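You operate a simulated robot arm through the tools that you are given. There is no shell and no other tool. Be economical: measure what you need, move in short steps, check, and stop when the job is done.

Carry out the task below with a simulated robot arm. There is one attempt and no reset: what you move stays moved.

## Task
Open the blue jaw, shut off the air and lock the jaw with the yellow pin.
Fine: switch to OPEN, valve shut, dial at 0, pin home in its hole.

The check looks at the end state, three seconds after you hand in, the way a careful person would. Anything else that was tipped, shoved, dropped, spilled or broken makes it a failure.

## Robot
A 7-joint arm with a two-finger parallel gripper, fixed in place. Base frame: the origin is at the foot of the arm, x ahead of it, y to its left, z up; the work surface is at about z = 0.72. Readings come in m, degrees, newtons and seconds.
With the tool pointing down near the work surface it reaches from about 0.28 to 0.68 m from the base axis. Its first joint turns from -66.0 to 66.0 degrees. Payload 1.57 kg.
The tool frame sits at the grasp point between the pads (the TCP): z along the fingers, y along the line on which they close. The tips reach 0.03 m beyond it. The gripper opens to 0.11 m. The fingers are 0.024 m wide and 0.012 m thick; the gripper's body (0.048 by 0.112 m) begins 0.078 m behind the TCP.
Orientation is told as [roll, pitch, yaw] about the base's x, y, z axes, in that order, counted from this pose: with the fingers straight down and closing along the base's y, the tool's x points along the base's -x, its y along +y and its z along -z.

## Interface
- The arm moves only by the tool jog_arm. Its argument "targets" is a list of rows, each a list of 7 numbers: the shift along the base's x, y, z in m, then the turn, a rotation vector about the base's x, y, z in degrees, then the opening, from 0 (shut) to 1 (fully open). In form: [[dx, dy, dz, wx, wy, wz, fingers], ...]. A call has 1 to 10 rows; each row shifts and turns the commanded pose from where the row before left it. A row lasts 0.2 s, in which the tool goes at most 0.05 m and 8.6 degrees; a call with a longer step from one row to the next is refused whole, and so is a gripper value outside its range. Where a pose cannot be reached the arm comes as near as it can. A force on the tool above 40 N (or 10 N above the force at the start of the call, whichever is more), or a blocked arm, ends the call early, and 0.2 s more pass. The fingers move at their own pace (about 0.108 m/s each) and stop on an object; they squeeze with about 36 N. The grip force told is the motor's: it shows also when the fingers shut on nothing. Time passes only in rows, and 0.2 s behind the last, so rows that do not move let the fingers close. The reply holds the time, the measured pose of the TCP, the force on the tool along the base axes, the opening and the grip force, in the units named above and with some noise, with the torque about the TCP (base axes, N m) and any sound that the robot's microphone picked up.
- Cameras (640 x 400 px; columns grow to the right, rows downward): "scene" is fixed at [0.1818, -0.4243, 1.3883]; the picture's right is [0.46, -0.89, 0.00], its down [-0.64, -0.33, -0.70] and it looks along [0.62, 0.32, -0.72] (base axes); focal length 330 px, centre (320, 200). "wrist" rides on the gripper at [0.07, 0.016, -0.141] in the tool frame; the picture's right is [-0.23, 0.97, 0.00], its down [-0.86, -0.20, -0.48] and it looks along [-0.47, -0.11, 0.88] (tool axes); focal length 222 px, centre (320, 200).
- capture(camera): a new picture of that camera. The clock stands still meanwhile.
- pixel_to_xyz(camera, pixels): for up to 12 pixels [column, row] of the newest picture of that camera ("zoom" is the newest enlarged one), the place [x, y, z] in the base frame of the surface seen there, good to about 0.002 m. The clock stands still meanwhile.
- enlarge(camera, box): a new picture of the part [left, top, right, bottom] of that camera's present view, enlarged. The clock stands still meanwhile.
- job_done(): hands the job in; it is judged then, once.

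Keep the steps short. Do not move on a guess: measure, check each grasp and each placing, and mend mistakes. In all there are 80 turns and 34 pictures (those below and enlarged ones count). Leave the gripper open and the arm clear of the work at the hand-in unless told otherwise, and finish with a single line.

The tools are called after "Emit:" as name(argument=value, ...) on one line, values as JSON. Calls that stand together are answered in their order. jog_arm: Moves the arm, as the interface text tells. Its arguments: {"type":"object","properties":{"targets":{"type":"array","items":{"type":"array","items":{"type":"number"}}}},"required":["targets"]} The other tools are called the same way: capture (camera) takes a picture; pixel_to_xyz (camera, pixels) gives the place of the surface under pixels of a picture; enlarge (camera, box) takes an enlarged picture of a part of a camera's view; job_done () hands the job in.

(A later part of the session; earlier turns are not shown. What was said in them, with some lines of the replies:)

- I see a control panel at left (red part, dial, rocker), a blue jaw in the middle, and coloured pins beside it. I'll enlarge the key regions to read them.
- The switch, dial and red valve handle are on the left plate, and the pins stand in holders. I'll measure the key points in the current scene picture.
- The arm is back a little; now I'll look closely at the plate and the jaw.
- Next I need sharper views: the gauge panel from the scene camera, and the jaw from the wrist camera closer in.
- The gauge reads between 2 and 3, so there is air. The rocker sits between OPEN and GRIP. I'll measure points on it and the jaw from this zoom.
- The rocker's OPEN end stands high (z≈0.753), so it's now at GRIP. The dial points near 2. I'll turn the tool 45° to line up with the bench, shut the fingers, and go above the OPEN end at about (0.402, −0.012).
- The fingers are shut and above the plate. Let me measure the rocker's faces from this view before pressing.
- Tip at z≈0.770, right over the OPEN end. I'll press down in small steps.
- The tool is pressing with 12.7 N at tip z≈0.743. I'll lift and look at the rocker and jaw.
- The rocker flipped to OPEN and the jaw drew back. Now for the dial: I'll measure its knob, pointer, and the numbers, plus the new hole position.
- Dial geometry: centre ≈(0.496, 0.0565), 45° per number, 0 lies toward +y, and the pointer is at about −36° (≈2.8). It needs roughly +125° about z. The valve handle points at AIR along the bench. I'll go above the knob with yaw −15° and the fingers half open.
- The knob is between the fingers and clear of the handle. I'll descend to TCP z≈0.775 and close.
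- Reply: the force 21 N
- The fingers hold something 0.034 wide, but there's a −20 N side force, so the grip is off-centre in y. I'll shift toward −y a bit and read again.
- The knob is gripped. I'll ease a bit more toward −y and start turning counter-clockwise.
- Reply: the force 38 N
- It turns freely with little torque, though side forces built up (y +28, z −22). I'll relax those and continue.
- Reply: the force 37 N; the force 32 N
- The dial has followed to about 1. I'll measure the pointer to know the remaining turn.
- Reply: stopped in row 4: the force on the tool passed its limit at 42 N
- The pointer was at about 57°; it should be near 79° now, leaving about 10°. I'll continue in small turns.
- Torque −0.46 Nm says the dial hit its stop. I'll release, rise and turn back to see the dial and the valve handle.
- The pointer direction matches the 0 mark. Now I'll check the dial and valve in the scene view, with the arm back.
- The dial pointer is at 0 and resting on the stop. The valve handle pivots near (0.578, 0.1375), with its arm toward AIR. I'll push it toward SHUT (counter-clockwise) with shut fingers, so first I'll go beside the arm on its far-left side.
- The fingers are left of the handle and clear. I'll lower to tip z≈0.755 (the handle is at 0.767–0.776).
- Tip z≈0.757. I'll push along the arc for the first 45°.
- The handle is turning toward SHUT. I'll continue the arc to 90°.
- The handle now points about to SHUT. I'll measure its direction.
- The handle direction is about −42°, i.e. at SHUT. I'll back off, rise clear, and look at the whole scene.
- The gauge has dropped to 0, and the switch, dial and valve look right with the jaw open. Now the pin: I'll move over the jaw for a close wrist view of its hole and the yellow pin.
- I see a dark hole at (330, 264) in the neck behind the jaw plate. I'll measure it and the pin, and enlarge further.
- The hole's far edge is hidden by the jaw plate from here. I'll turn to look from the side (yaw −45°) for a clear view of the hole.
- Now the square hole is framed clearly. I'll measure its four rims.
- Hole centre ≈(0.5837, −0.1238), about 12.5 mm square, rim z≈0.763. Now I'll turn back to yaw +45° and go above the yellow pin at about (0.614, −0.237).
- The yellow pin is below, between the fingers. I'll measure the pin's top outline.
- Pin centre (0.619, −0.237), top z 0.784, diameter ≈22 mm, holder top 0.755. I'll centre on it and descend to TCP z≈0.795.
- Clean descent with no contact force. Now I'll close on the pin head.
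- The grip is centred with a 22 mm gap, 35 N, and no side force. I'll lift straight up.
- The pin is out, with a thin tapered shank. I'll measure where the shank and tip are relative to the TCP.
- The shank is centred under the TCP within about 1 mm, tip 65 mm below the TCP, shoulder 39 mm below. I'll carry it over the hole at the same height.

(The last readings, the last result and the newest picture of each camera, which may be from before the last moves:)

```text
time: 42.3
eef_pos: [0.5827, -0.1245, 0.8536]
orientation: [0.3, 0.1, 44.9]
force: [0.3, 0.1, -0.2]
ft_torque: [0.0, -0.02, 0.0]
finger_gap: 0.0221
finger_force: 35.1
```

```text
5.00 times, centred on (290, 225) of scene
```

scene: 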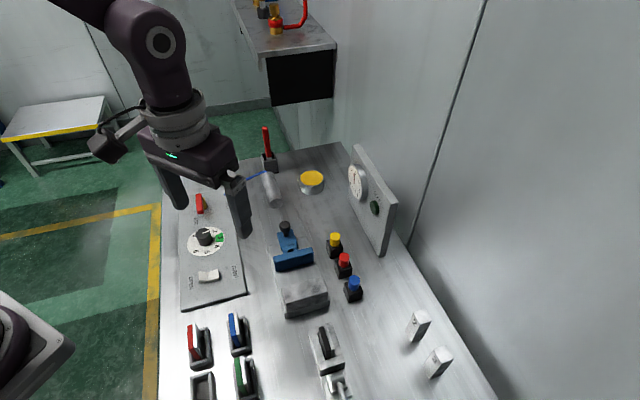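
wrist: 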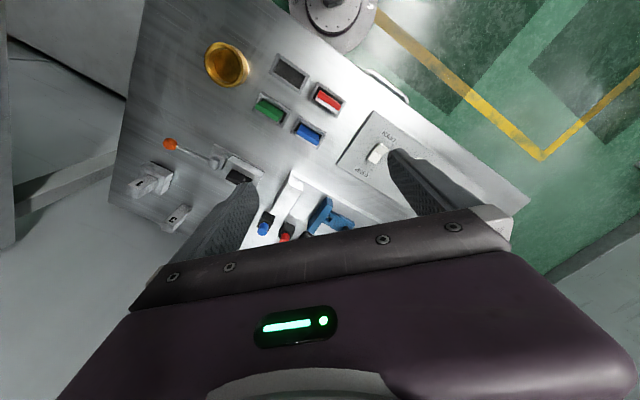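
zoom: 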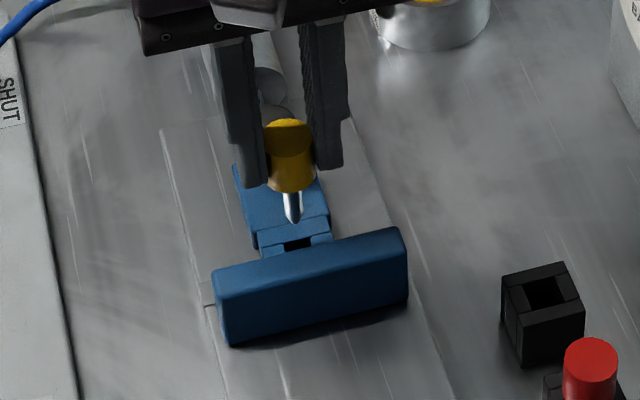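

The tip is just above the hole (tip px (293, 222)). I'll measure the shank and hole edges for the final correction.

Emit:
pixel_to_xyz(camera="zoom", pixels=[[293, 220], [293, 205], [287, 205], [299, 205], [294, 197], [297, 236], [281, 244], [317, 238], [298, 245], [297, 233], [310, 245], [285, 248]])

```text
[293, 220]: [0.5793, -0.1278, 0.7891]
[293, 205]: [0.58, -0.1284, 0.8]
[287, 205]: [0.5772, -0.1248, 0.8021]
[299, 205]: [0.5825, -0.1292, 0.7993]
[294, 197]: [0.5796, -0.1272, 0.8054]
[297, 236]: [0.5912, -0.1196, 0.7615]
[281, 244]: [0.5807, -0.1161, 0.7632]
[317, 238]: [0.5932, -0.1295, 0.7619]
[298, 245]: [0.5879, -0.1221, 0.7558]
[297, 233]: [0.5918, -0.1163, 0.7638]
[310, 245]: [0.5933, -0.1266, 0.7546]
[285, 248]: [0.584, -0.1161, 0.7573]
```

The shank is about 8 mm wide, at (u .3234, v .5015); the hole centre is at (.324–.3255, .5005–.502). That's aligned well within clearance. I'll lower gently.

Emit:
jog_arm(targets=[[0.0007, 0.0007, -0.012, 0, 0, 0, 0.1], [0, 0, -0.01, 0, 0, 0, 0.1], [0, 0, -0.01, 0, 0, 0, 0.1], [0, 0, -0.006, 0, 0, 0, 0.1], [0, 0, -0.004, 0, 0, 0, 0.1], [0, 0, -0.003, 0, 0, 0, 0.1], [0, 0, 0, 0, 0, 0, 0.1]])

```text
time: 43.9
eef_pos: [0.5834, -0.1242, 0.8084]
orientation: [0.3, -0.1, 44.9]
force: [-0.5, -1.2, -0.4]
ft_torque: [-0.04, 0.01, -0.02]
finger_gap: 0.0223
finger_force: 35.1
```

The shank is about 20 mm in without resistance. A few more millimetres until it seats.

Emit:
jog_arm(targets=[[0, 0, -0.003, 0, 0, 0, 0.1], [0, 0, -0.002, 0, 0, 0, 0.1], [0, 0, -0.002, 0, 0, 0, 0.1], [0, 0, -0.001, 0, 0, 0, 0.1]])

```text
time: 44.9
eef_pos: [0.5846, -0.1241, 0.8019]
orientation: [0.2, 0.0, 44.9]
force: [0.5, -0.8, 0.3]
ft_torque: [-0.04, 0.01, 0.0]
finger_gap: 0.0224
finger_force: 35.0
```

Emit:
jog_arm(targets=[[0, 0, -0.001, 0, 0, 0, 0.1], [0, 0, -0.001, 0, 0, 0, 0.1], [0, 0, -0.001, 0, 0, 0, 0.1], [0, 0, 0, 0, 0, 0, 0.1]])

```text
time: 45.9
eef_pos: [0.5838, -0.1241, 0.7977]
orientation: [0.2, -0.1, 44.9]
force: [-0.2, 0.2, -0.4]
ft_torque: [-0.01, -0.02, 0.02]
finger_gap: 0.0224
finger_force: 35.2
```

Emit:
jog_arm(targets=[[0, 0, -0.001, 0, 0, 0, 0.1], [0, 0, -0.001, 0, 0, 0, 0.1], [0, 0, -0.001, 0, 0, 0, 0.1], [0, 0, 0, 0, 0, 0, 0.1]])

Emit:
enlarge(camera="scene", box=[250, 185, 330, 265])

Emit:
pixel_to_xyz(camera="zoom", pixels=[[291, 195], [291, 215], [291, 225], [291, 232]])

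```text
time: 46.9
eef_pos: [0.5842, -0.1231, 0.7962]
orientation: [0.2, 0.0, 44.9]
force: [-2.6, -0.2, 23.1]
ft_torque: [-0.02, 0.06, -0.03]
finger_gap: 0.0223
finger_force: 34.6
```

```text
5.00 times, centred on (290, 225) of scene
```

zoom: 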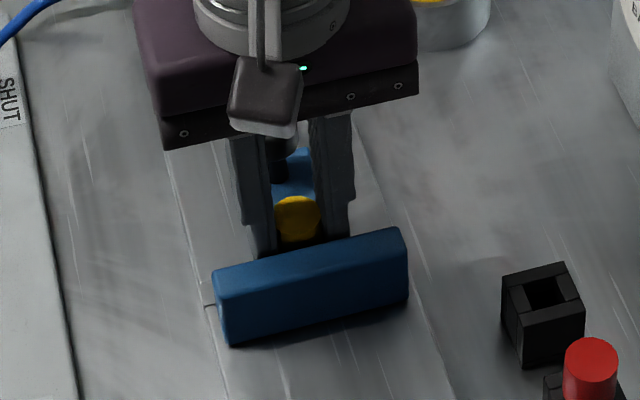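

```text
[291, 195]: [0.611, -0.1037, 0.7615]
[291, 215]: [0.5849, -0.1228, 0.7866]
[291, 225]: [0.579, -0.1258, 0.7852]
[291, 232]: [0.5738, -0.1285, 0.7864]
```

Contact at 23 N: the pin has bottomed with its head top at z≈0.786. I'll release by opening slightly, raise a bit and inspect the seating.

Emit:
jog_arm(targets=[[0, 0, 0.001, 0, 0, 0, 0.1], [0, 0, 0, 0, 0, 0, 0.4], [0, 0, 0, 0, 0, 0, 0.4], [0, 0, 0.03, 0, 0, 0, 0.4], [0, 0, 0.04, 0, 0, 0, 0.4], [-0.025, -0.02, 0.03, 0, 0, 0, 0.4], [-0.03, -0.025, 0, 0, 0, 0, 0.5], [-0.03, 0, 0, 0, 0, 0, 0.5], [0, 0, 0, 0, 0, 0, 0.5]])

Emit:
enlarge(camera="wrist", box=[270, 130, 390, 240])

```text
time: 48.9
eef_pos: [0.4981, -0.1672, 0.8968]
orientation: [0.3, 0.0, 44.9]
force: [1.1, -0.8, 0.7]
ft_torque: [0.0, -0.02, -0.02]
finger_gap: 0.0551
finger_force: 0.0
```

```text
3.64 times, centred on (330, 185) of wrist
```

zoom: 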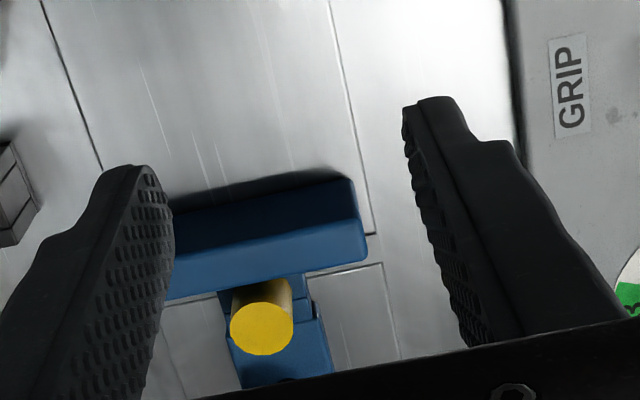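

The pin stands upright in the hole. I'll measure its top and the side where it meets the carriage.

Emit:
pixel_to_xyz(camera="zoom", pixels=[[262, 318], [240, 320], [287, 318], [262, 350], [290, 290], [275, 283], [290, 281], [298, 290], [305, 320], [240, 370], [285, 276]])

Emit:
enlarge(camera="scene", box=[170, 160, 400, 310])

```text
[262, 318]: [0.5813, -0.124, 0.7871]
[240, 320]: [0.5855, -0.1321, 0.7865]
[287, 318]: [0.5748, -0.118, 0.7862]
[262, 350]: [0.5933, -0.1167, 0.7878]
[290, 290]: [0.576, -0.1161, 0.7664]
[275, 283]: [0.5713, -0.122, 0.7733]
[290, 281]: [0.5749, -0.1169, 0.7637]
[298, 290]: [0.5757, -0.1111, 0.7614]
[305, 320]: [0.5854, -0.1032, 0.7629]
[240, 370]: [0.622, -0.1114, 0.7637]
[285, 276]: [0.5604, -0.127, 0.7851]
```

```text
2.67 times, centred on (285, 235) of scene
```

zoom: 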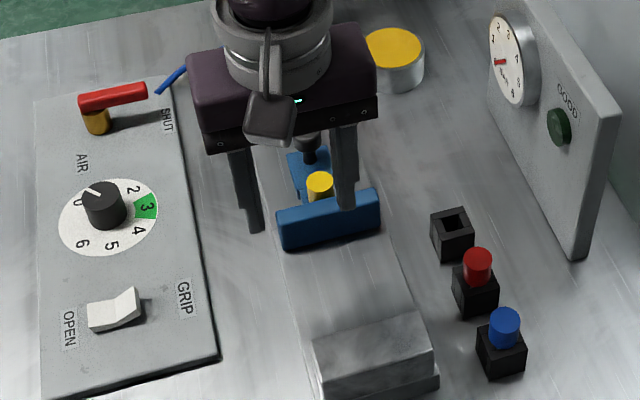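

The head side meets the carriage at z≈0.764, so it's seated on the rim. The switch is at OPEN, dial at 0, valve handle square to SHUT, gauge at 0, and the other pins are undisturbed. I'll raise the arm clear.

Emit:
jog_arm(targets=[[-0.02, 0, 0.04, 0, 0, 0, 1], [-0.03, 0, 0.04, 0, 0, 0, 1], [-0.03, 0, 0.04, 0, 0, 0, 1], [0, 0, 0, 0, 0, 0, 1]])

Emit:
job_done()

```text
time: 49.9
eef_pos: [0.4192, -0.1708, 1.0187]
orientation: [0.2, 0.0, 45.0]
force: [0.0, 1.0, -0.6]
ft_torque: [0.03, 0.02, -0.01]
finger_gap: 0.1099
finger_force: 0.0
```

```text
The job is handed in.
```

The blue jaw is open (switch at OPEN), the air is off (valve shut, dial at 0, gauge at 0), the yellow pin is home in its hole, and the arm is clear with the gripper open.
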